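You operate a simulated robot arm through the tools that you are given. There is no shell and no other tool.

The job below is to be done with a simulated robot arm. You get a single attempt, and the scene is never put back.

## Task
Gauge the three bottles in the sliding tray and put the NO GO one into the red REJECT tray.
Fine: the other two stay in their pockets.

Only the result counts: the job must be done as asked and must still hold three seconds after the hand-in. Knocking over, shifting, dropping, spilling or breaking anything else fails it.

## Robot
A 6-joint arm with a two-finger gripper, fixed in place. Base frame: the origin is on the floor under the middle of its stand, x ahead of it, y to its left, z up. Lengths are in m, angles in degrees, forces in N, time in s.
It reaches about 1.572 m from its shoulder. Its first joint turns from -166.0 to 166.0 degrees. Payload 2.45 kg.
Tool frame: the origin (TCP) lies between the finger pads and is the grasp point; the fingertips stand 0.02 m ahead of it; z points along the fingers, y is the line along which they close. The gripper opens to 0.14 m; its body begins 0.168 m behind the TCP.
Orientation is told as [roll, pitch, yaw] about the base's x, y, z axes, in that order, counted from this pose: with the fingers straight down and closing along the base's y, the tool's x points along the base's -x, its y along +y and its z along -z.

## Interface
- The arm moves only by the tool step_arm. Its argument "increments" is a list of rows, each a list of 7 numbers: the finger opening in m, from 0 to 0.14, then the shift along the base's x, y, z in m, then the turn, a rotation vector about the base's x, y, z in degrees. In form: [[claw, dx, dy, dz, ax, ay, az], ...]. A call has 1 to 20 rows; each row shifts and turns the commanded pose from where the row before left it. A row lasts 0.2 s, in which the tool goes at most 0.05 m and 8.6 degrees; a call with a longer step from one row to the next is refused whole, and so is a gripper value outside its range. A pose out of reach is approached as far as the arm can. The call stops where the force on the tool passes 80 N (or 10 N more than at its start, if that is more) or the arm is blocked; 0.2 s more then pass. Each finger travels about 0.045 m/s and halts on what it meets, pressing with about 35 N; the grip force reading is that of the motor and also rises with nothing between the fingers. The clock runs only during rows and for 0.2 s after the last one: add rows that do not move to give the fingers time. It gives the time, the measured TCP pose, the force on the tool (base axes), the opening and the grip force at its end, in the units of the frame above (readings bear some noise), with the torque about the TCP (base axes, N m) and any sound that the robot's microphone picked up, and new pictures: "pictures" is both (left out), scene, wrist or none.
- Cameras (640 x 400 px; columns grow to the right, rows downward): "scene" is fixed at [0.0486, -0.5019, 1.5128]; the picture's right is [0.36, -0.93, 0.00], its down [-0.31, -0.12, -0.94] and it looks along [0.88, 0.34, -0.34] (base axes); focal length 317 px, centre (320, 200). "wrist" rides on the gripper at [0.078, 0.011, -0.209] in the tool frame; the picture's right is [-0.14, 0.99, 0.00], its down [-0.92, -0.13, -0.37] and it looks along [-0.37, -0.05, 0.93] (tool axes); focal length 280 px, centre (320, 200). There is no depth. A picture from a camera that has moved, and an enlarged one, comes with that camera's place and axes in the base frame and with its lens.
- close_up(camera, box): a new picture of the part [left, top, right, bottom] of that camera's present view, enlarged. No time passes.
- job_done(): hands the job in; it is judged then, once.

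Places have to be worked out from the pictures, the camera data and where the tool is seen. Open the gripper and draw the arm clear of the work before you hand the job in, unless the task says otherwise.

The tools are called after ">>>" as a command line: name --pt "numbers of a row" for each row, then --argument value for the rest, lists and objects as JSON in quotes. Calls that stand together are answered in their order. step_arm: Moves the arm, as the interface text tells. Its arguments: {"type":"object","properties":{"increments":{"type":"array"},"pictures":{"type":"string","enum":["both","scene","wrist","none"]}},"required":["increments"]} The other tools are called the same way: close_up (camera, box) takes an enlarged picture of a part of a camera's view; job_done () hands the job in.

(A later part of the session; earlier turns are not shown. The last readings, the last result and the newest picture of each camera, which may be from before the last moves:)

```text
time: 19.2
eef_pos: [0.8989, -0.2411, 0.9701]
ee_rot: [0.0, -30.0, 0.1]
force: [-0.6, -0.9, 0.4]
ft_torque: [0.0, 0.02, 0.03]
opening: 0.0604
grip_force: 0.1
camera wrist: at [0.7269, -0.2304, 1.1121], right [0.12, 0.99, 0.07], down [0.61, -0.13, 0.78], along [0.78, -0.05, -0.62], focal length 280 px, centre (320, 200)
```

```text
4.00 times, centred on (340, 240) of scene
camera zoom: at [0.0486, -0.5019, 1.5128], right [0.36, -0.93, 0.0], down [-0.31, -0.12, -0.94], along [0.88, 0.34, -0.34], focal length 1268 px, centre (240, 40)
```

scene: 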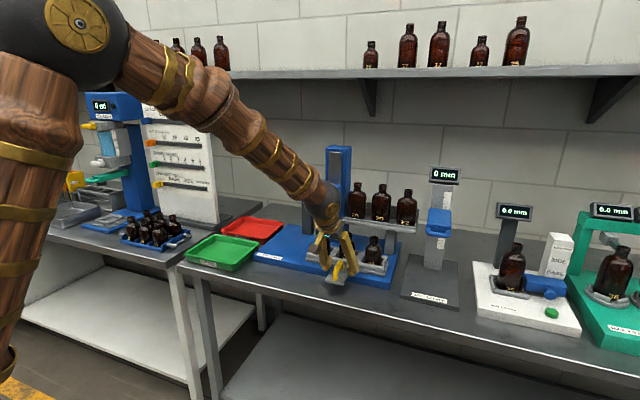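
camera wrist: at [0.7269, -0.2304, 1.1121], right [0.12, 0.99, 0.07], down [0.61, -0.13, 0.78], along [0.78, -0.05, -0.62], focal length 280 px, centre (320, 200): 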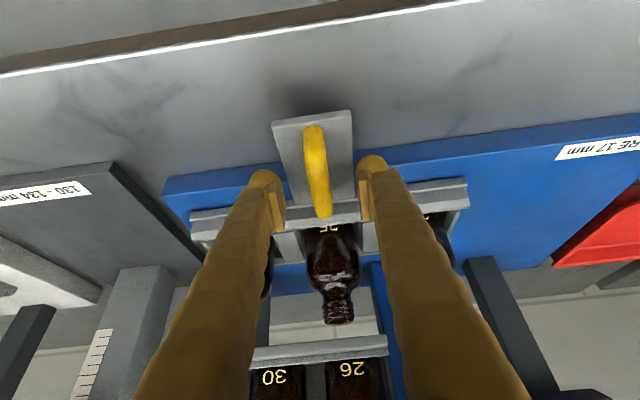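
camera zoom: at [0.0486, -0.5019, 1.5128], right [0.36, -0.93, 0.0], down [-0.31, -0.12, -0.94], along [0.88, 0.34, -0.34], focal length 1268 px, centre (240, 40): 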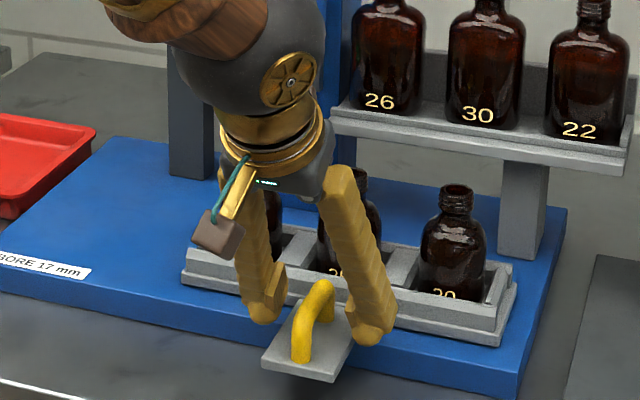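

The fingers straddle the handle and the gripper body clears the head by about 0.09 m. I'll close on the handle.

>>> step_arm --pt "0.04 0 0 0 0 0 0" --pt "0.025 0 0 0 0 0 0" --pt "0.015 0 0 0 0 0 0" --pt "0.005 0 0 0 0 0 0" --pt "0.0 0 0 0 0 0 0" --pt "0.0 0 0 0 0 0 0" --pictures "both"

>>> close_up --camera "wrist" --box '[240, 120, 400, 230]'

>>> close_up --camera "scene" --box '[280, 190, 400, 290]'

```text
time: 20.6
eef_pos: [0.8993, -0.2407, 0.97]
ee_rot: [-0.1, -30.0, 0.0]
force: [4.0, 24.3, -0.3]
ft_torque: [0.03, -0.04, 0.32]
opening: 0.0137
grip_force: 39.7
camera wrist: at [0.7269, -0.2295, 1.1122], right [0.12, 0.99, 0.07], down [0.61, -0.13, 0.78], along [0.78, -0.05, -0.62], focal length 280 px, centre (320, 200)
```

scene: 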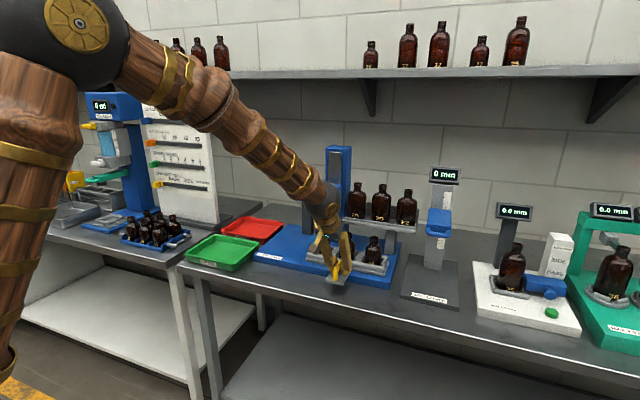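
wrist: 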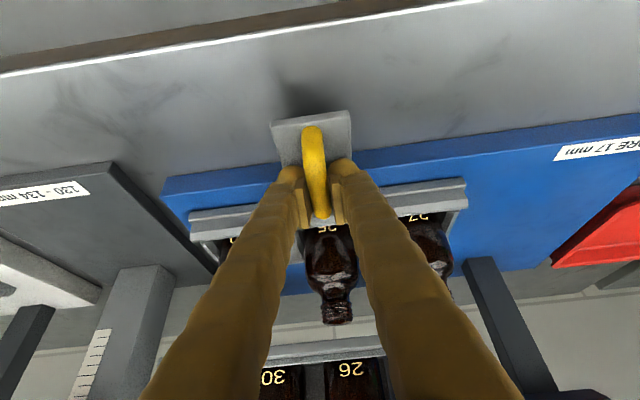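

```text
3.64 times, centred on (320, 175) of wrist
camera zoom: at [0.7269, -0.2295, 1.1122], right [0.12, 0.99, 0.07], down [0.61, -0.13, 0.78], along [0.78, -0.05, -0.62], focal length 1020 px, centre (320, 291)
```

zoom: 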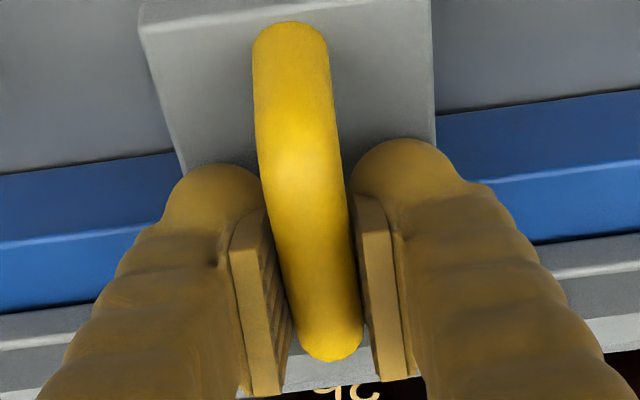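

```text
4.00 times, centred on (340, 240) of scene
camera zoom: at [0.0486, -0.5019, 1.5128], right [0.36, -0.93, 0.0], down [-0.31, -0.12, -0.94], along [0.88, 0.34, -0.34], focal length 1268 px, centre (240, 40)
```

zoom: 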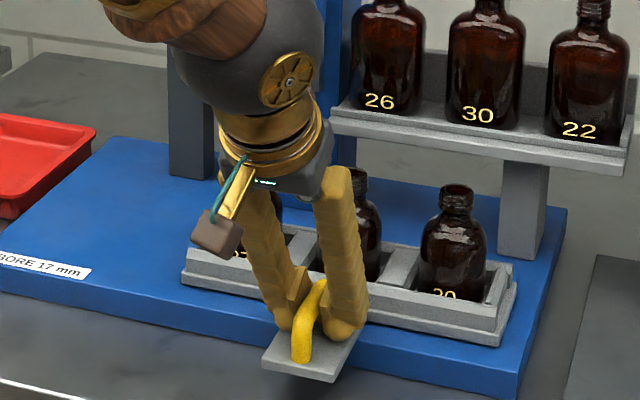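

The grip is on the handle (14 mm) and the tray pushes back about 24 N in y, so it's held by a stop or detent at its -y end. I'll slide the tray gently in +y and check the force.

>>> step_arm --pt "0.0 0 0.003 0 0 0 0" --pt "0.0 0 0.004 0 0 0 0" --pt "0.0 0 0.005 0 0 0 0" --pt "0.0 0 0.005 0 0 0 0" --pt "0.0 0 0.005 0 0 0 0" --pt "0.0 0 0.005 0 0 0 0" --pt "0.0 0 0.003 0 0 0 0" --pictures "both"

>>> close_up --camera "scene" --box '[280, 190, 400, 290]'

```text
time: 22.2
eef_pos: [0.8991, -0.2113, 0.9686]
ee_rot: [-0.1, -30.0, 0.0]
force: [22.8, -1.8, -10.0]
ft_torque: [0.01, -0.03, -0.1]
opening: 0.0127
grip_force: 39.4
camera wrist: at [0.7267, -0.1999, 1.1101], right [0.12, 0.99, 0.07], down [0.61, -0.13, 0.78], along [0.78, -0.05, -0.62], focal length 280 px, centre (320, 200)
```

scene: 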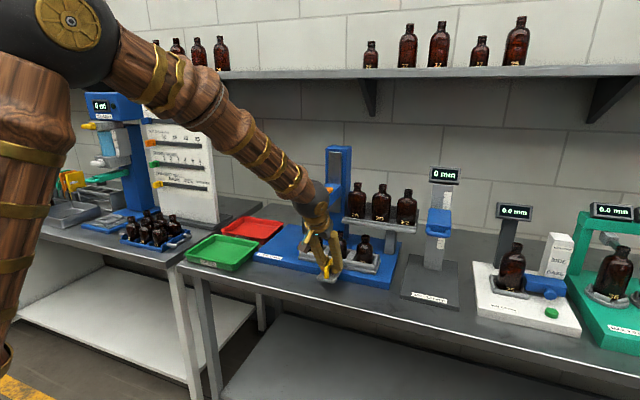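
wrist: 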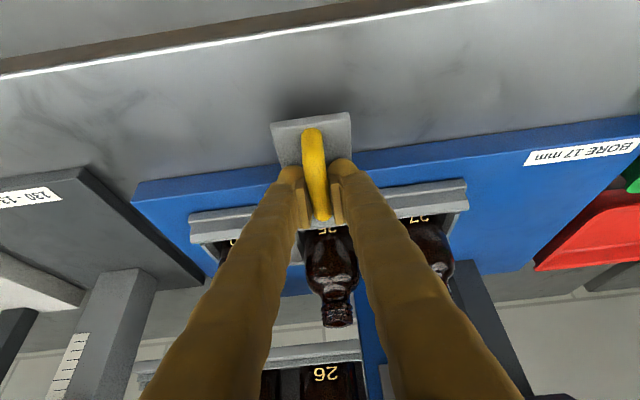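

```text
4.00 times, centred on (340, 240) of scene
camera zoom: at [0.0486, -0.5019, 1.5128], right [0.36, -0.93, 0.0], down [-0.31, -0.12, -0.94], along [0.88, 0.34, -0.34], focal length 1268 px, centre (240, 40)
```

zoom: 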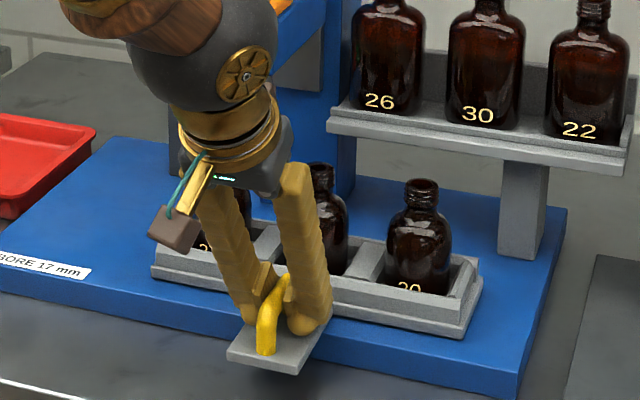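

The tray is sliding well and the bottles are steady. I'll continue another 0.06 m, slowly, to bring bottle 25 under the plug.

>>> step_arm --pt "0.0 0 0.003 0 0 0 0" --pt "0.0 0 0.005 0 0 0 0" --pt "0.0 0 0.005 0 0 0 0" --pt "0.0 0 0.005 0 0 0 0" --pt "0.0 0 0.005 0 0 0 0" --pt "0.0 0 0.005 0 0 0 0" --pt "0.0 0 0.005 0 0 0 0" --pt "0.0 0 0.005 0 0 0 0" --pt "0.0 0 0.005 0 0 0 0" --pt "0.0 0 0.005 0 0 0 0" --pt "0.0 0 0.005 0 0 0 0" --pt "0.0 0 0.004 0 0 0 0" --pt "0.0 0 0.003 0 0 0 0" --pt "0.0 0 0 0 0 0 0" --pictures "both"

>>> close_up --camera "scene" --box '[260, 190, 380, 290]'

```text
time: 25.2
eef_pos: [0.8968, -0.1509, 0.9674]
ee_rot: [0.0, -29.8, 0.0]
force: [-24.0, 2.8, -29.6]
ft_torque: [0.02, 0.49, 0.03]
opening: 0.0124
grip_force: 39.1
camera wrist: at [0.7256, -0.1408, 1.1106], right [0.12, 0.99, 0.07], down [0.62, -0.13, 0.78], along [0.78, -0.05, -0.62], focal length 280 px, centre (320, 200)
```

scene: 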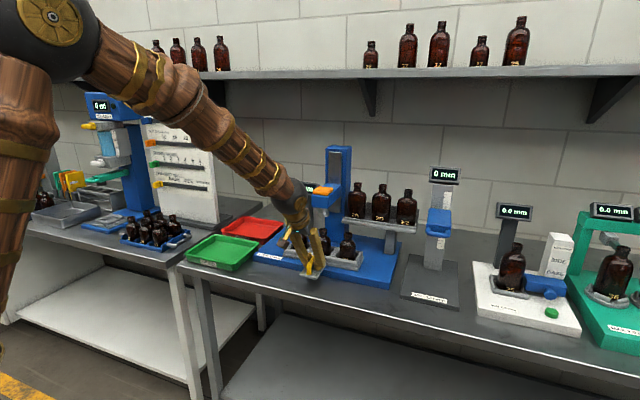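
wrist: 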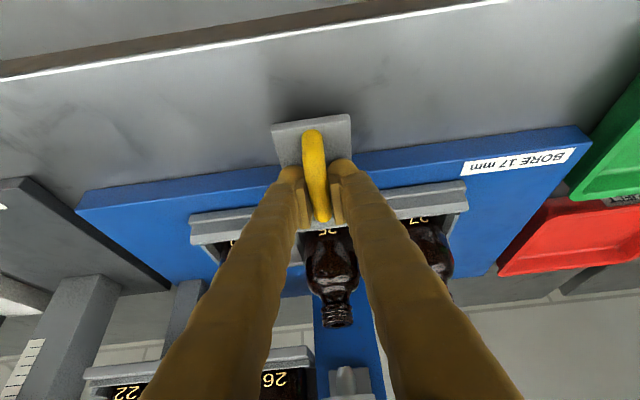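

```text
4.00 times, centred on (320, 240) of scene
camera zoom: at [0.0486, -0.5019, 1.5128], right [0.36, -0.93, 0.0], down [-0.31, -0.12, -0.94], along [0.88, 0.34, -0.34], focal length 1268 px, centre (320, 40)
```

zoom: 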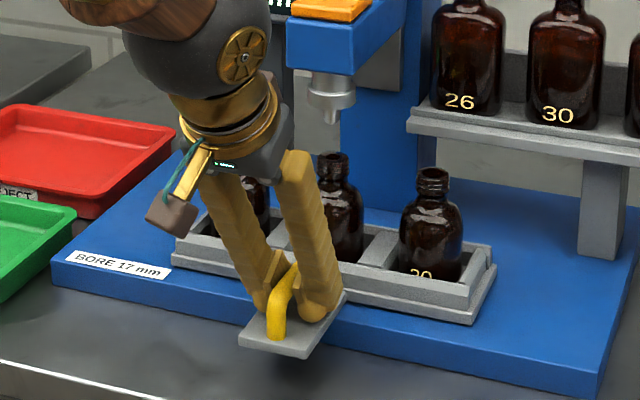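

In the scene view, bottle 25 appears under the plug. I'll open the fingers, retract along the tool axis, and return to the earlier front viewing pose to check alignment.

>>> step_arm --pt "0.02 0 0 0 0 0 0" --pt "0.04 0 0 0 0 0 0" --pt "0.06 0 0 0 0 0 0" --pt "0.06 0 0 0 0 0 0" --pt "0.06 -0.0125 0 0.02 0 0 0" --pt "0.06 -0.0125 0 0.0205 0 0 0" --pt "0.06 -0.0125 0 0.0205 0 0 0" --pt "0.14 -0.012 -0.001 0.0105 0 -5 0" --pt "0.14 -0.012 -0.001 0.0105 0 -5 0" --pt "0.14 -0.012 -0.001 0.01 0 -5 0" --pt "0.14 -0.012 -0.001 0.01 0 -5 0" --pt "0.14 -0.012 -0.0006 0.01 0 -5 0" --pt "0.14 -0.0115 0 0.01 0 -5 0" --pt "0.14 0 0 0 0 0 0" --pt "0.14 0 0 0 0 0 0" --pictures "both"

>>> close_up --camera "wrist" --box '[270, 110, 390, 190]'

>>> close_up --camera "wrist" --box '[290, 190, 390, 260]'

>>> close_up --camera "scene" --box '[290, 180, 390, 260]'

```text
time: 28.4
eef_pos: [0.788, -0.1539, 1.0922]
ee_rot: [0.0, -60.0, 0.0]
force: [-0.3, 0.2, 0.4]
ft_torque: [-0.03, 0.0, -0.05]
opening: 0.14
grip_force: 0.1
camera wrist: at [0.5683, -0.1447, 1.1289], right [0.07, 0.99, 0.12], down [0.14, -0.13, 0.98], along [0.99, -0.05, -0.15], focal length 280 px, centre (320, 200)
```

scene: 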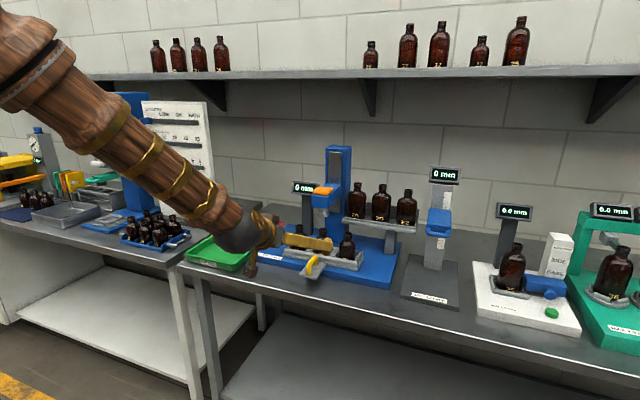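
wrist: 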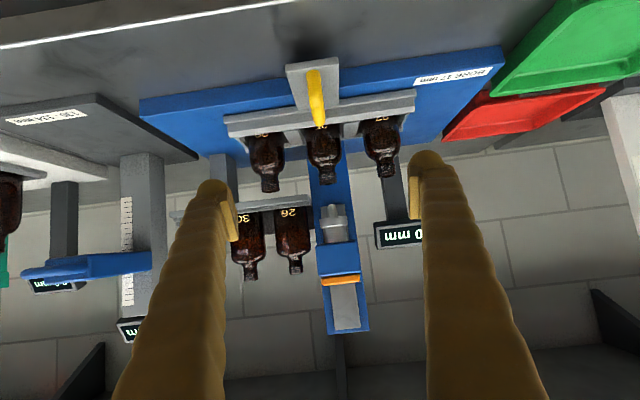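

```text
5.00 times, centred on (330, 150) of wrist
camera zoom: at [0.5683, -0.1447, 1.1289], right [0.07, 0.99, 0.12], down [0.14, -0.13, 0.98], along [0.99, -0.05, -0.15], focal length 1402 px, centre (270, 450)
```

zoom: 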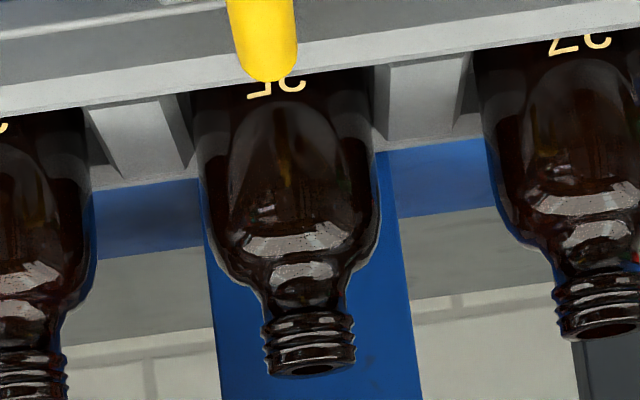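

```text
5.71 times, centred on (340, 225) of wrist
camera zoom: at [0.5683, -0.1447, 1.1289], right [0.07, 0.99, 0.12], down [0.14, -0.13, 0.98], along [0.99, -0.05, -0.15], focal length 1602 px, centre (206, 57)
```

zoom: 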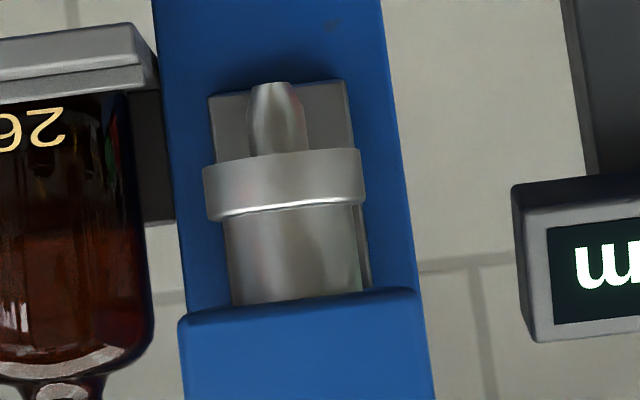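

```text
5.00 times, centred on (340, 220) of scene
camera zoom: at [0.0486, -0.5019, 1.5128], right [0.36, -0.93, 0.0], down [-0.31, -0.12, -0.94], along [0.88, 0.34, -0.34], focal length 1585 px, centre (220, 100)
```

zoom: 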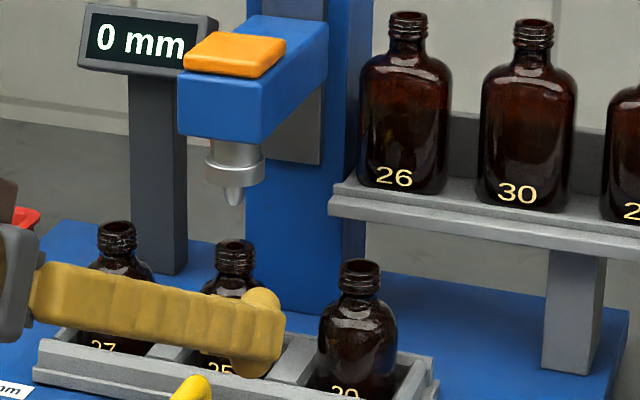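

Bottle 25 is now where bottle 27 was, to within about 0.5 mm, and the display has reset to 0 mm. I'll press the pad again.

>>> step_arm --pt "0.0 0 0 0.0283 0 5 0" --pt "0.0 0 0 0.0283 0 5 0" --pt "0.0 0 0 0.0283 0 5 0" --pt "0.0 0 0 0.0283 0 5 0" --pt "0.0 0 0.001 0.0283 0 5 0" --pt "0.0 0 0.0036 0.0285 0 5 0" --pt "0.0 0.0374 0 0 0 0 0" --pt "0.0 0.0374 0 0 0 0 0" --pt "0.0 0.0374 0 0 0 0 0" --pt "0.0 0.0374 0 0 0 0 0" --pt "0.0 0.0374 0 0 0 0 0" --pt "0.0 0 0 -0.015 0 0 0" --pt "0.0 0 0 -0.015 0 0 0" --pt "0.0 0 0 -0.015 0 0 0" --pt "0.0 0 0 -0.005 0 0 0" --pt "0.0 0 0 -0.005 0 0 0" --pt "0.0 0 0 -0.005 0 0 0" --pt "0.0 0 0 -0.005 0 0 0" --pt "0.0 0 0 -0.005 0 0 0" --pt "0.0 0 0 0 0 0 0" --pictures "both"

>>> close_up --camera "scene" --box '[280, 170, 400, 270]'

```text
time: 32.6
eef_pos: [0.9751, -0.1507, 1.192]
ee_rot: [-0.1, -30.1, 0.1]
force: [-2.6, -0.2, 3.7]
ft_torque: [0.01, 0.08, 0.0]
opening: 0.0062
grip_force: 29.5
camera wrist: at [0.8039, -0.1403, 1.3345], right [0.12, 0.99, 0.07], down [0.61, -0.13, 0.78], along [0.78, -0.05, -0.62], focal length 280 px, centre (320, 200)
```

scene: 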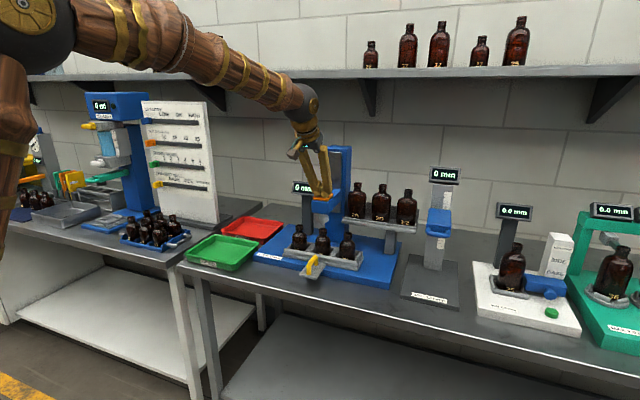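
wrist: 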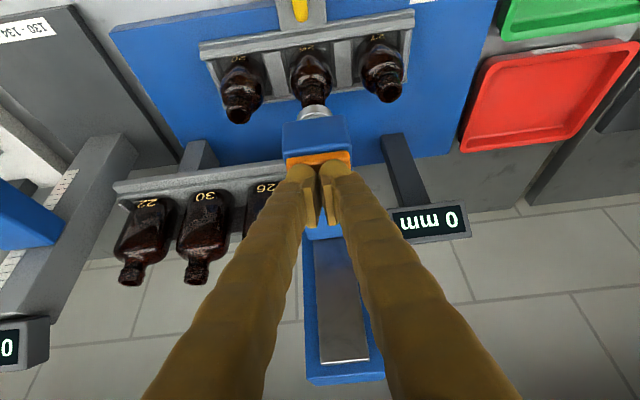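

```text
4.00 times, centred on (340, 220) of scene
camera zoom: at [0.0486, -0.5019, 1.5128], right [0.36, -0.93, 0.0], down [-0.31, -0.12, -0.94], along [0.88, 0.34, -0.34], focal length 1268 px, centre (240, 120)
```

zoom: 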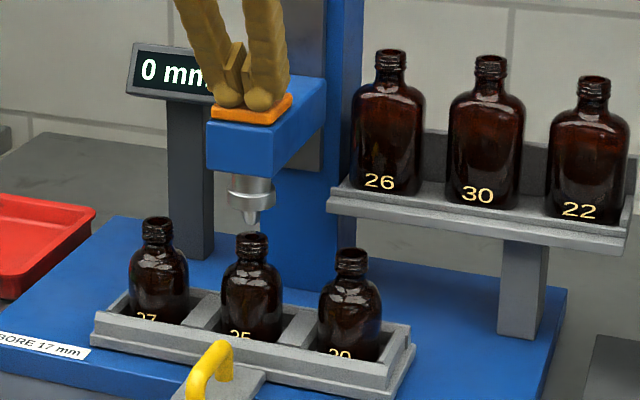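

The head is down to just above the mouth of bottle 25. I'll continue in 2 mm steps.

>>> step_arm --pt "0.0 0 0 -0.003 0 0 0" --pt "0.0 0 0 -0.003 0 0 0" --pt "0.0 0 0 -0.003 0 0 0" --pt "0.0 0 0 -0.003 0 0 0" --pt "0.0 0 0 -0.002 0 0 0" --pt "0.0 0 0 -0.002 0 0 0" --pt "0.0 0 0 -0.002 0 0 0" --pt "0.0 0 0 0 0 0 0" --pictures "both"

>>> close_up --camera "scene" --box '[280, 170, 400, 270]'

>>> close_up --camera "wrist" --box '[270, 50, 370, 130]'

```text
time: 34.4
eef_pos: [0.9762, -0.1508, 1.1748]
ee_rot: [0.0, -30.0, 0.1]
force: [-4.2, -0.6, 10.8]
ft_torque: [-0.02, 0.12, 0.02]
opening: 0.0061
grip_force: 29.7
camera wrist: at [0.8039, -0.1405, 1.3162], right [0.12, 0.99, 0.07], down [0.61, -0.13, 0.78], along [0.78, -0.05, -0.62], focal length 280 px, centre (320, 200)
```

scene: 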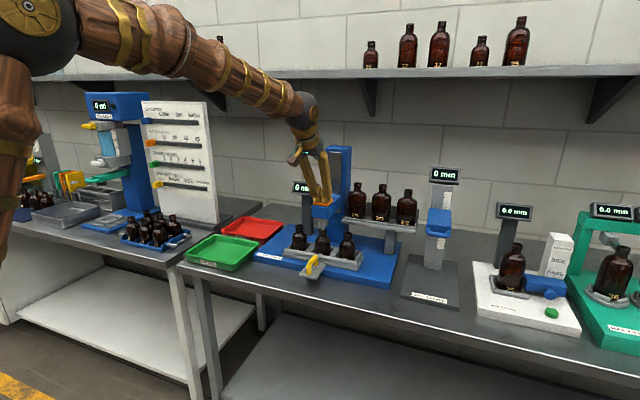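
wrist: 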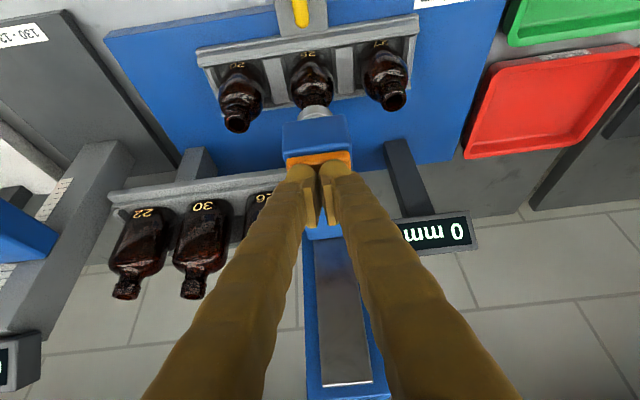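

```text
4.00 times, centred on (340, 220) of scene
camera zoom: at [0.0486, -0.5019, 1.5128], right [0.36, -0.93, 0.0], down [-0.31, -0.12, -0.94], along [0.88, 0.34, -0.34], focal length 1268 px, centre (240, 120)
```

zoom: 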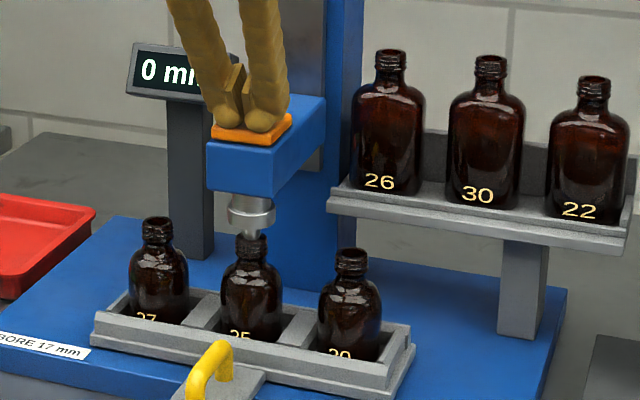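

```text
5.00 times, centred on (320, 90) of wrist
camera zoom: at [0.8039, -0.1405, 1.3162], right [0.12, 0.99, 0.07], down [0.61, -0.13, 0.78], along [0.78, -0.05, -0.62], focal length 1402 px, centre (320, 750)
```

zoom: 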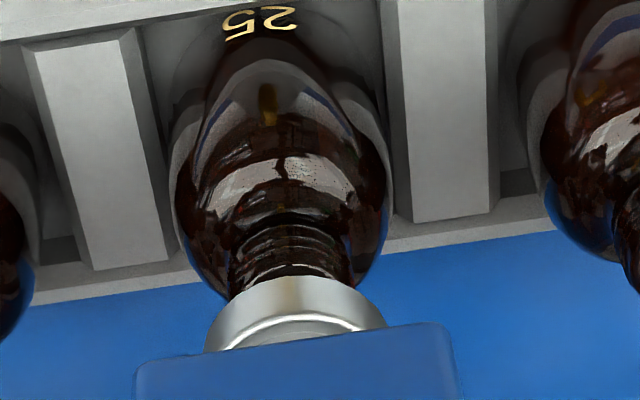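

The force rose to 10.8 N earlier than with bottle 27, at z≈1.175, so the plug may be stopping at this bottle's mouth. I'll press 1 mm at a time.

>>> step_arm --pt "0.0 0 0 -0.001 0 0 0" --pt "0.0 0 0 -0.001 0 0 0" --pt "0.0 0 0 0 0 0 0" --pictures "both"

>>> close_up --camera "scene" --box '[280, 170, 400, 270]'

>>> close_up --camera "wrist" --box '[380, 190, 500, 270]'

```text
time: 35.2
eef_pos: [0.9761, -0.1493, 1.1718]
ee_rot: [0.0, -30.0, 0.1]
force: [5.0, 2.1, 12.0]
ft_torque: [0.03, -0.06, -0.04]
opening: 0.0058
grip_force: 29.2
camera wrist: at [0.8037, -0.1406, 1.3135], right [0.12, 0.99, 0.07], down [0.61, -0.13, 0.78], along [0.78, -0.05, -0.62], focal length 280 px, centre (320, 200)
```

scene: 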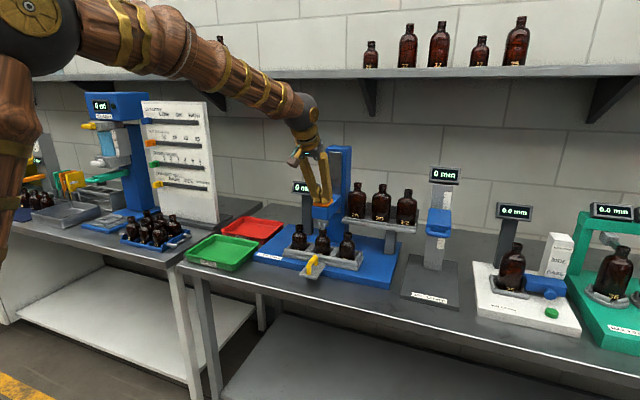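
wrist: 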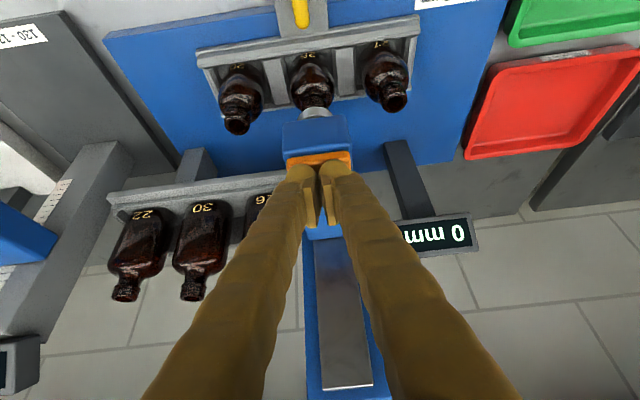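

```text
4.00 times, centred on (340, 220) of scene
camera zoom: at [0.0486, -0.5019, 1.5128], right [0.36, -0.93, 0.0], down [-0.31, -0.12, -0.94], along [0.88, 0.34, -0.34], focal length 1268 px, centre (240, 120)
```

zoom: 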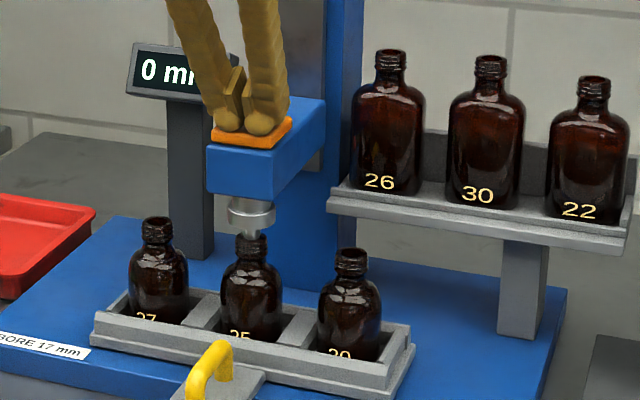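

```text
5.00 times, centred on (440, 230) of wrist
camera zoom: at [0.8037, -0.1406, 1.3135], right [0.12, 0.99, 0.07], down [0.61, -0.13, 0.78], along [0.78, -0.05, -0.62], focal length 1402 px, centre (-280, 50)
```

zoom: 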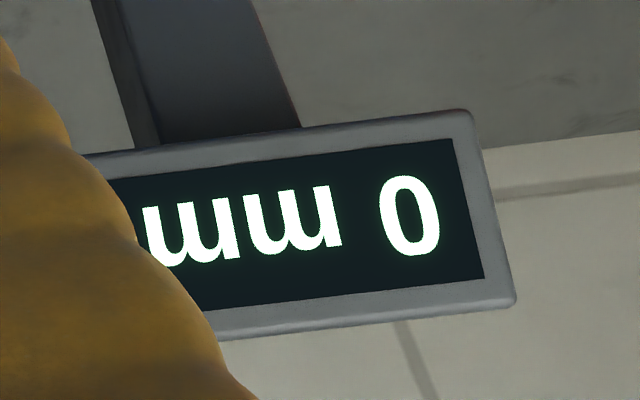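

The force is 12 N and the head has barely moved, so the plug seems seated on the rim or tip. The display hasn't registered yet, so I'll increase the pressure slightly.

>>> step_arm --pt "0.0 0 0 -0.001 0 0 0" --pt "0.0 0 0 -0.001 0 0 0" --pt "0.0 0 0 0 0 0 0" --pictures "both"

>>> close_up --camera "scene" --box '[280, 170, 400, 270]'

>>> close_up --camera "wrist" --box '[270, 50, 370, 130]'

```text
time: 36.0
eef_pos: [0.9755, -0.1515, 1.1689]
ee_rot: [0.0, -30.0, 0.2]
force: [-3.1, 1.4, 12.7]
ft_torque: [0.03, 0.16, 0.04]
opening: 0.0061
grip_force: 29.6
camera wrist: at [0.8038, -0.1406, 1.3118], right [0.12, 0.99, 0.07], down [0.61, -0.13, 0.78], along [0.78, -0.05, -0.62], focal length 280 px, centre (320, 200)
```

scene: 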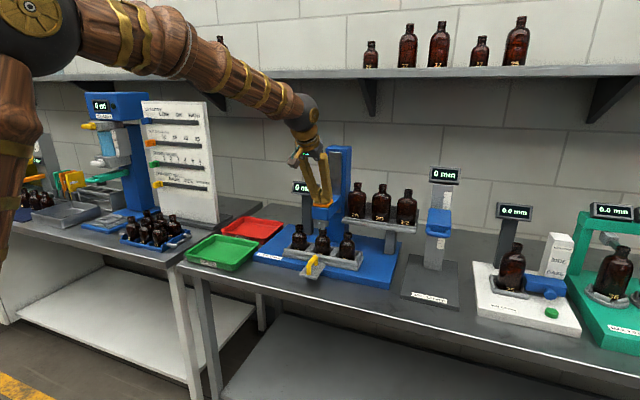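
wrist: 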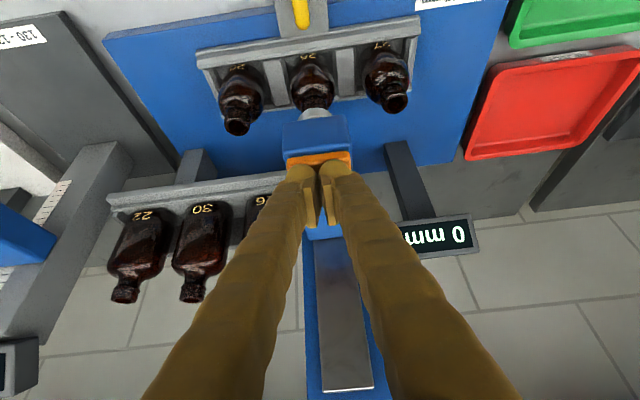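

```text
4.00 times, centred on (340, 220) of scene
camera zoom: at [0.0486, -0.5019, 1.5128], right [0.36, -0.93, 0.0], down [-0.31, -0.12, -0.94], along [0.88, 0.34, -0.34], focal length 1268 px, centre (240, 120)
```

zoom: 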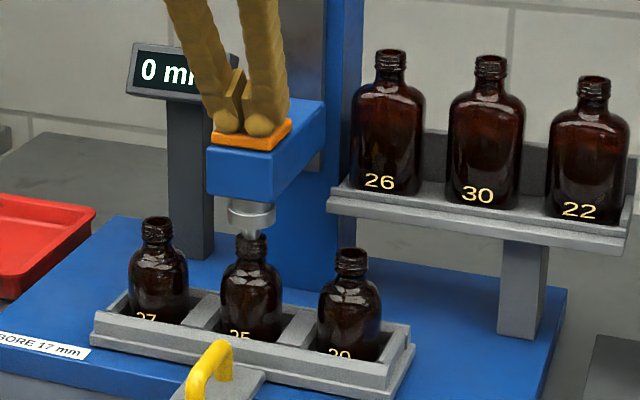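

```text
5.00 times, centred on (320, 90) of wrist
camera zoom: at [0.8038, -0.1406, 1.3118], right [0.12, 0.99, 0.07], down [0.61, -0.13, 0.78], along [0.78, -0.05, -0.62], focal length 1402 px, centre (320, 750)
```

zoom: 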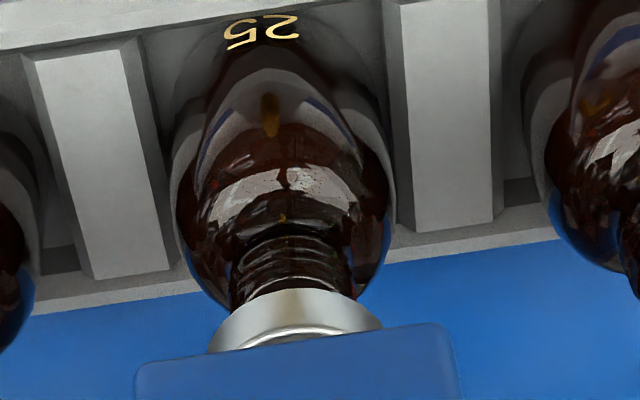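

The head is still creeping down at a steady 12–13 N, probably the taper sliding in the bore. I'll continue 1 mm at a time.

>>> step_arm --pt "0.0 0 0 -0.001 0 0 0" --pt "0.0 0 0 -0.001 0 0 0" --pt "0.0 0 0 -0.001 0 0 0" --pt "0.0 0 0 0 0 0 0" --pictures "both"

>>> close_up --camera "scene" --box '[280, 170, 400, 270]'

>>> close_up --camera "wrist" --box '[270, 50, 370, 130]'

```text
time: 37.0
eef_pos: [0.9755, -0.1509, 1.1666]
ee_rot: [0.0, -30.1, 0.1]
force: [5.0, -3.0, 14.1]
ft_torque: [-0.09, -0.06, 0.02]
opening: 0.0058
grip_force: 29.7
camera wrist: at [0.8037, -0.1405, 1.3089], right [0.12, 0.99, 0.07], down [0.61, -0.13, 0.78], along [0.78, -0.05, -0.62], focal length 280 px, centre (320, 200)
```

scene: 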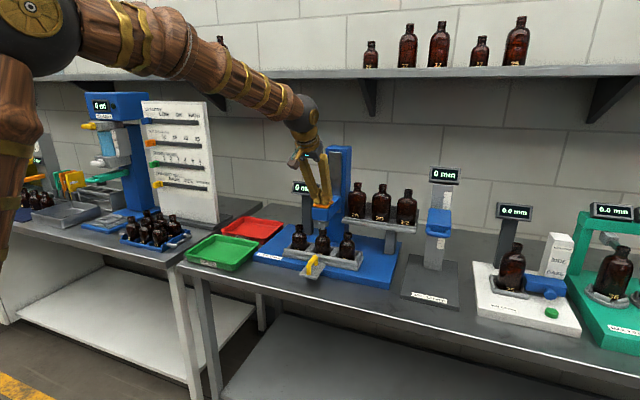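
wrist: 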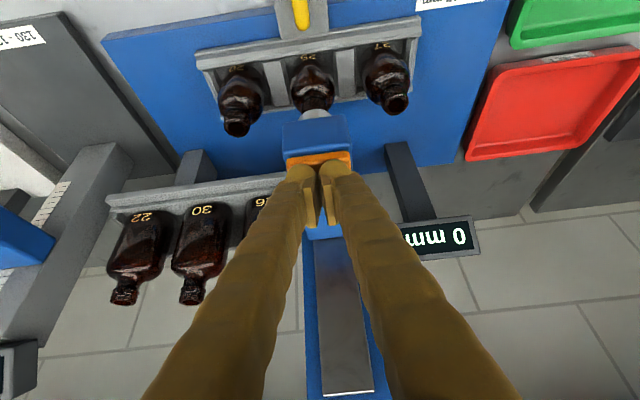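

```text
4.00 times, centred on (340, 220) of scene
camera zoom: at [0.0486, -0.5019, 1.5128], right [0.36, -0.93, 0.0], down [-0.31, -0.12, -0.94], along [0.88, 0.34, -0.34], focal length 1268 px, centre (240, 120)
```

zoom: 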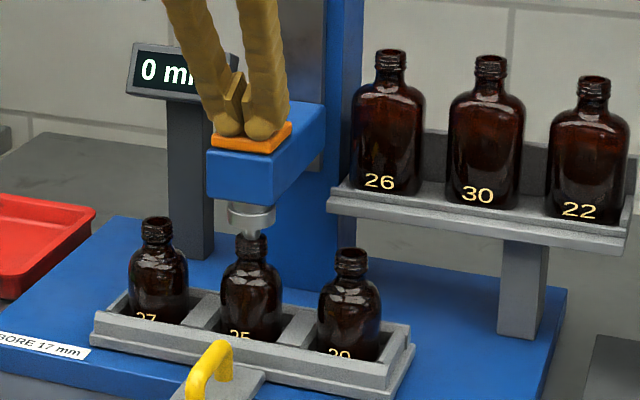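

```text
5.00 times, centred on (320, 90) of wrist
camera zoom: at [0.8037, -0.1405, 1.3089], right [0.12, 0.99, 0.07], down [0.61, -0.13, 0.78], along [0.78, -0.05, -0.62], focal length 1402 px, centre (320, 750)
```

zoom: 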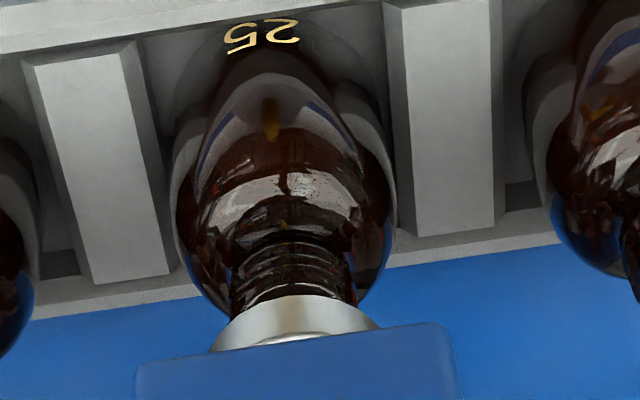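

The plug is staying put on the rim while the head compresses its spring (force up to 14 N). I'll keep pressing until the display registers.

>>> step_arm --pt "0.0 0 0 -0.001 0 0 0" --pt "0.0 0 0 -0.001 0 0 0" --pt "0.0 0 0 -0.001 0 0 0" --pt "0.0 0 0 -0.001 0 0 0" --pt "0.0 0 0 0 0 0 0" --pictures "both"

>>> close_up --camera "scene" --box '[280, 170, 400, 270]'

>>> close_up --camera "wrist" --box '[270, 50, 370, 130]'

```text
time: 38.2
eef_pos: [0.9742, -0.1521, 1.162]
ee_rot: [-0.1, -30.0, 0.1]
force: [2.1, 3.9, 17.5]
ft_torque: [0.14, 0.06, -0.01]
opening: 0.006
grip_force: 29.8
camera wrist: at [0.8035, -0.1407, 1.3046], right [0.12, 0.99, 0.07], down [0.61, -0.13, 0.78], along [0.78, -0.05, -0.62], focal length 280 px, centre (320, 200)
```

scene: 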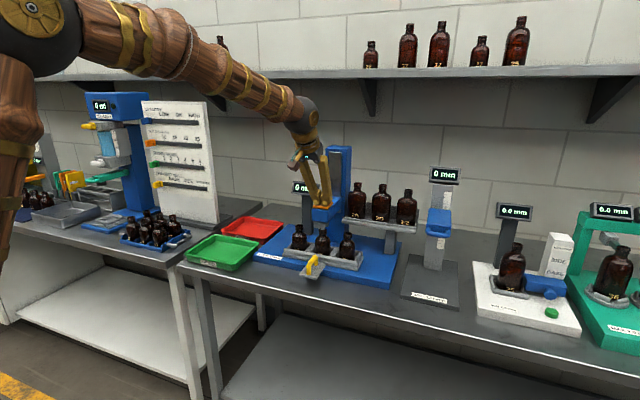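
wrist: 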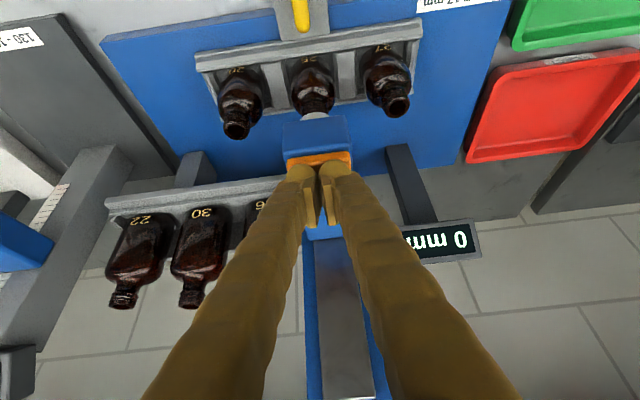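

```text
4.00 times, centred on (340, 220) of scene
camera zoom: at [0.0486, -0.5019, 1.5128], right [0.36, -0.93, 0.0], down [-0.31, -0.12, -0.94], along [0.88, 0.34, -0.34], focal length 1268 px, centre (240, 120)
```

zoom: 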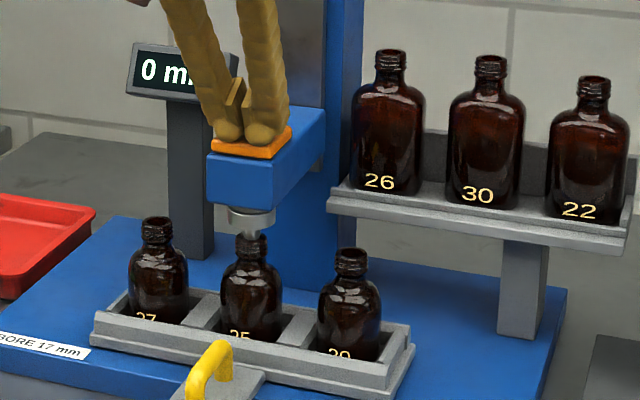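

```text
5.00 times, centred on (320, 90) of wrist
camera zoom: at [0.8035, -0.1407, 1.3046], right [0.12, 0.99, 0.07], down [0.61, -0.13, 0.78], along [0.78, -0.05, -0.62], focal length 1402 px, centre (320, 750)
```

zoom: 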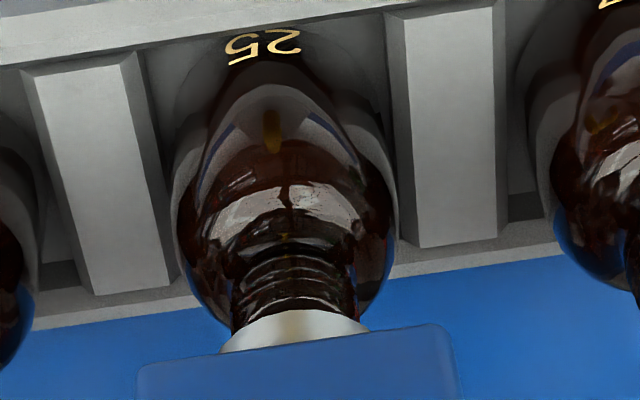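

The spring is compressing further (17.5 N) with the plug tip still stopped at the rim. Another 4 mm should reach the head travel where the display registered last time.

>>> step_arm --pt "0.0 0 0 -0.001 0 0 0" --pt "0.0 0 0 -0.001 0 0 0" --pt "0.0 0 0 -0.001 0 0 0" --pt "0.0 0 0 -0.001 0 0 0" --pt "0.0 0 0 0 0 0 0" --pictures "both"

>>> close_up --camera "scene" --box '[280, 170, 400, 270]'

>>> close_up --camera "wrist" --box '[380, 190, 500, 270]'

```text
time: 39.4
eef_pos: [0.9751, -0.1513, 1.1577]
ee_rot: [0.0, -30.0, 0.0]
force: [-1.9, -2.1, 19.2]
ft_torque: [0.04, 0.12, -0.02]
opening: 0.0061
grip_force: 29.6
camera wrist: at [0.8034, -0.1407, 1.3011], right [0.12, 0.99, 0.07], down [0.61, -0.13, 0.78], along [0.78, -0.05, -0.62], focal length 280 px, centre (320, 200)
```

scene: 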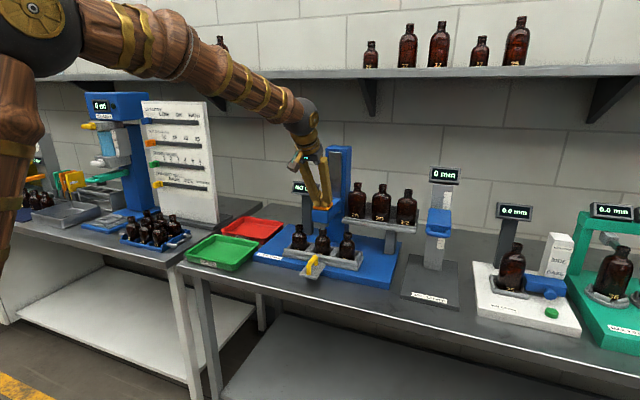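
wrist: 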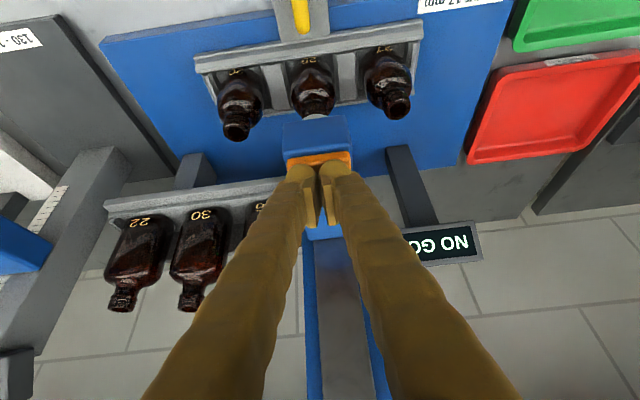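

```text
4.00 times, centred on (340, 220) of scene
camera zoom: at [0.0486, -0.5019, 1.5128], right [0.36, -0.93, 0.0], down [-0.31, -0.12, -0.94], along [0.88, 0.34, -0.34], focal length 1268 px, centre (240, 120)
```

zoom: 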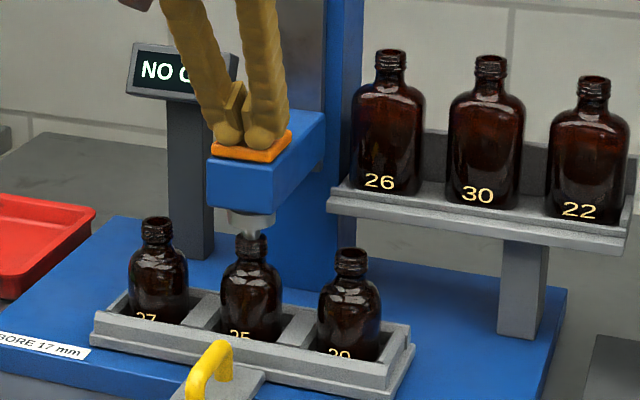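

```text
5.00 times, centred on (440, 230) of wrist
camera zoom: at [0.8034, -0.1407, 1.3011], right [0.12, 0.99, 0.07], down [0.61, -0.13, 0.78], along [0.78, -0.05, -0.62], focal length 1402 px, centre (-280, 50)
```

zoom: 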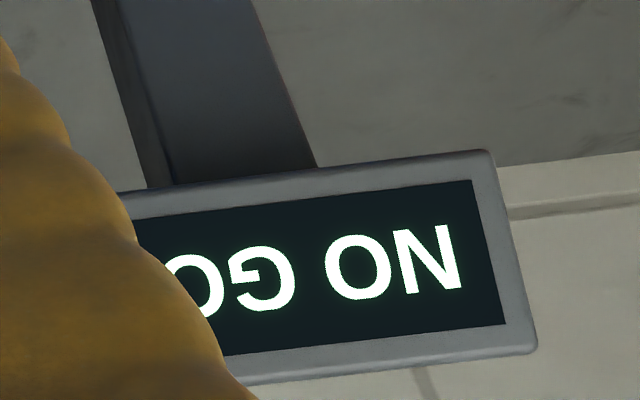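

Bottle 25 reads NO GO. The task asks for all three to be gauged, and a misalignment could cause a false reading, so I'll retract and gauge bottle 20 as well.

>>> step_arm --pt "0.0 0 0 0.005 0 0 0" --pt "0.0 0 0 0.006 0 0 0" --pt "0.0 0 0 0.008 0 0 0" --pt "0.0 0 0 0.01 0 0 0" --pt "0.0 0 0 0.01 0 0 0" --pt "0.0 0 0 0.015 0 0 0" --pt "0.0 0 0 0.02 0 0 0" --pt "0.0 0 0 0.029 0 0 0" --pt "0.0 -0.04 0 0 0 0 0" --pt "0.03 -0.04 0 0 0 0 0" --pt "0.06 -0.04 0 0 0 0 0" --pt "0.06 -0.045 0 0 0 0 0" --pt "0.06 0 0 -0.03 0 0 0" --pt "0.06 0 0 -0.03 0 0 0" --pt "0.06 0 0 -0.03 0 0 0" --pt "0.06 0 0 -0.03 0 0 0" --pt "0.06 0 0 -0.03 0 0 0" --pt "0.06 0.0165 0 -0.027 0 0 0" --pt "0.06 0.0165 0 -0.027 0 0 0" --pt "0.06 0.0165 0 -0.027 0 0 0" --pictures "both"

>>> close_up --camera "wrist" --box '[240, 120, 400, 230]'

>>> close_up --camera "scene" --box '[260, 180, 380, 280]'

```text
time: 43.6
eef_pos: [0.8591, -0.152, 1.0287]
ee_rot: [0.0, -30.0, 0.0]
force: [-0.3, -0.1, -0.2]
ft_torque: [-0.02, 0.01, -0.05]
opening: 0.0601
grip_force: 0.0
camera wrist: at [0.688, -0.1406, 1.1716], right [0.12, 0.99, 0.07], down [0.61, -0.13, 0.78], along [0.78, -0.05, -0.62], focal length 280 px, centre (320, 200)
```

scene: 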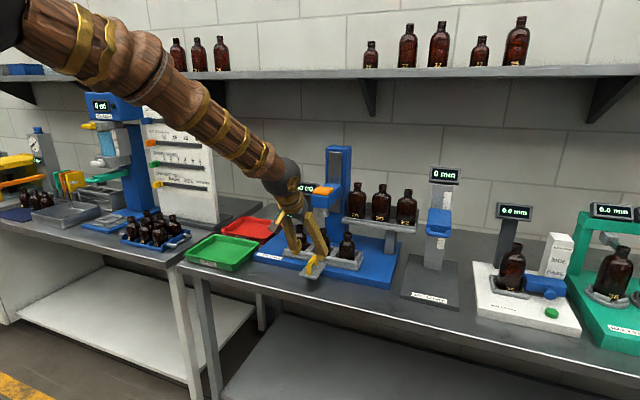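
wrist: 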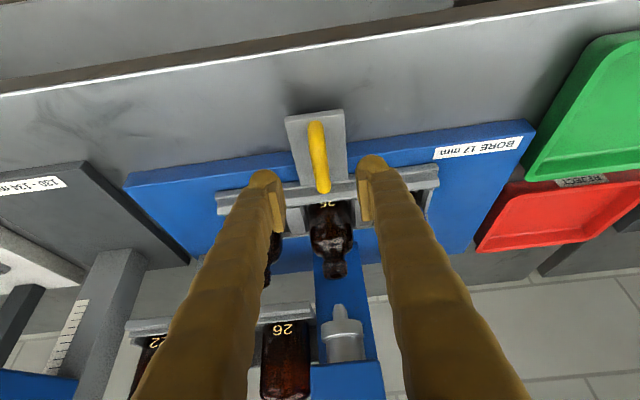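

```text
3.64 times, centred on (320, 175) of wrist
camera zoom: at [0.688, -0.1406, 1.1716], right [0.12, 0.99, 0.07], down [0.61, -0.13, 0.78], along [0.78, -0.05, -0.62], focal length 1020 px, centre (320, 291)
```

zoom: 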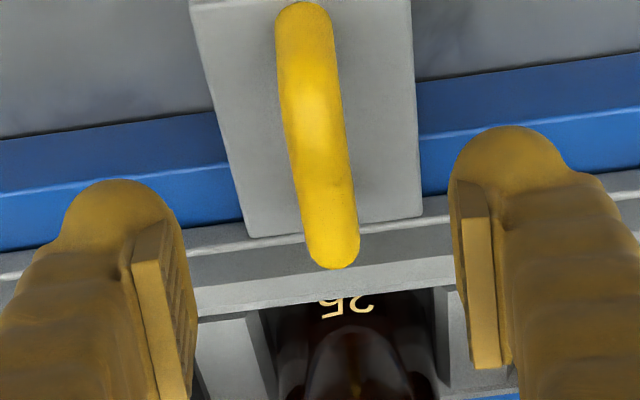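

```text
4.00 times, centred on (320, 230) of scene
camera zoom: at [0.0486, -0.5019, 1.5128], right [0.36, -0.93, 0.0], down [-0.31, -0.12, -0.94], along [0.88, 0.34, -0.34], focal length 1268 px, centre (320, 80)
```

zoom: 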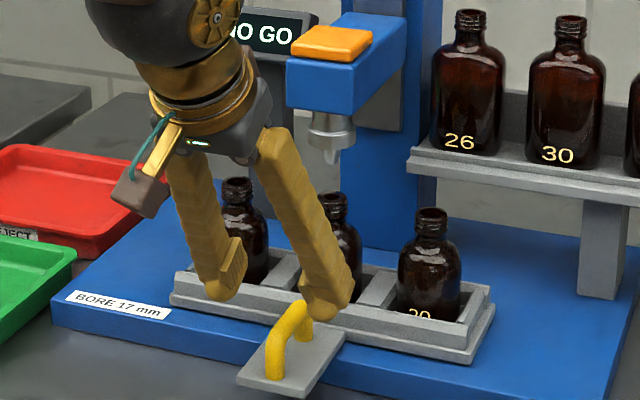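

The handle is centred between the fingers as before. I'll advance, close, and slide the tray another 0.09 m in +y.

>>> step_arm --pt "0.06 0.0125 0 -0.0205 0 0 0" --pt "0.06 0.0125 0 -0.0205 0 0 0" --pt "0.06 0.0125 0 -0.02 0 0 0" --pt "0.06 0 0 0 0 0 0" --pt "0.04 0 0 0 0 0 0" --pt "0.025 0 0 0 0 0 0" --pt "0.015 0 0 0 0 0 0" --pt "0.005 0 0 0 0 0 0" --pt "0.0 0 0 0 0 0 0" --pt "0.0 0 0 0 0 0 0" --pictures "both"

```text
time: 45.8
eef_pos: [0.898, -0.1516, 0.9678]
ee_rot: [-0.1, -29.9, 0.1]
force: [2.9, 0.4, -1.1]
ft_torque: [0.03, -0.03, 0.01]
opening: 0.0129
grip_force: 39.6
camera wrist: at [0.7256, -0.1404, 1.1109], right [0.12, 0.99, 0.07], down [0.61, -0.13, 0.78], along [0.78, -0.05, -0.62], focal length 280 px, centre (320, 200)
```

scene: 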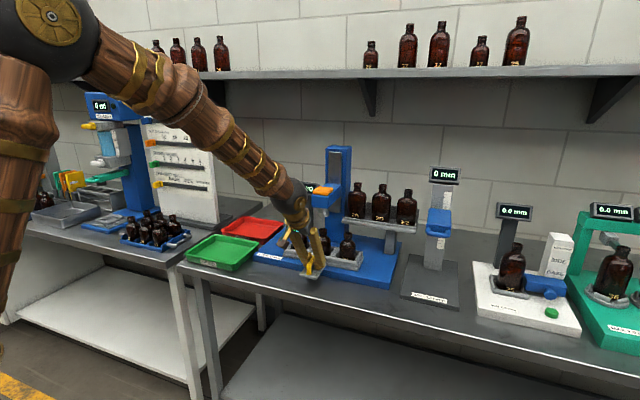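
wrist: 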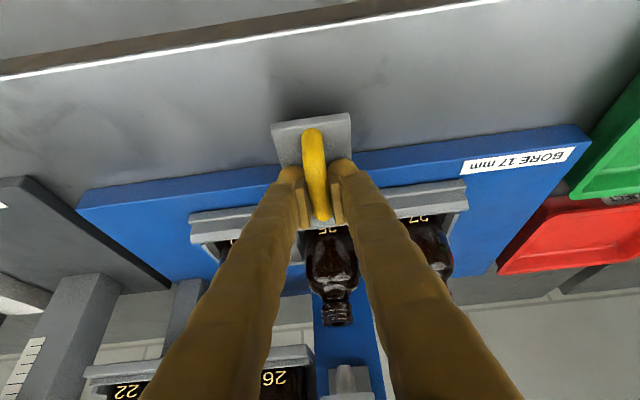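

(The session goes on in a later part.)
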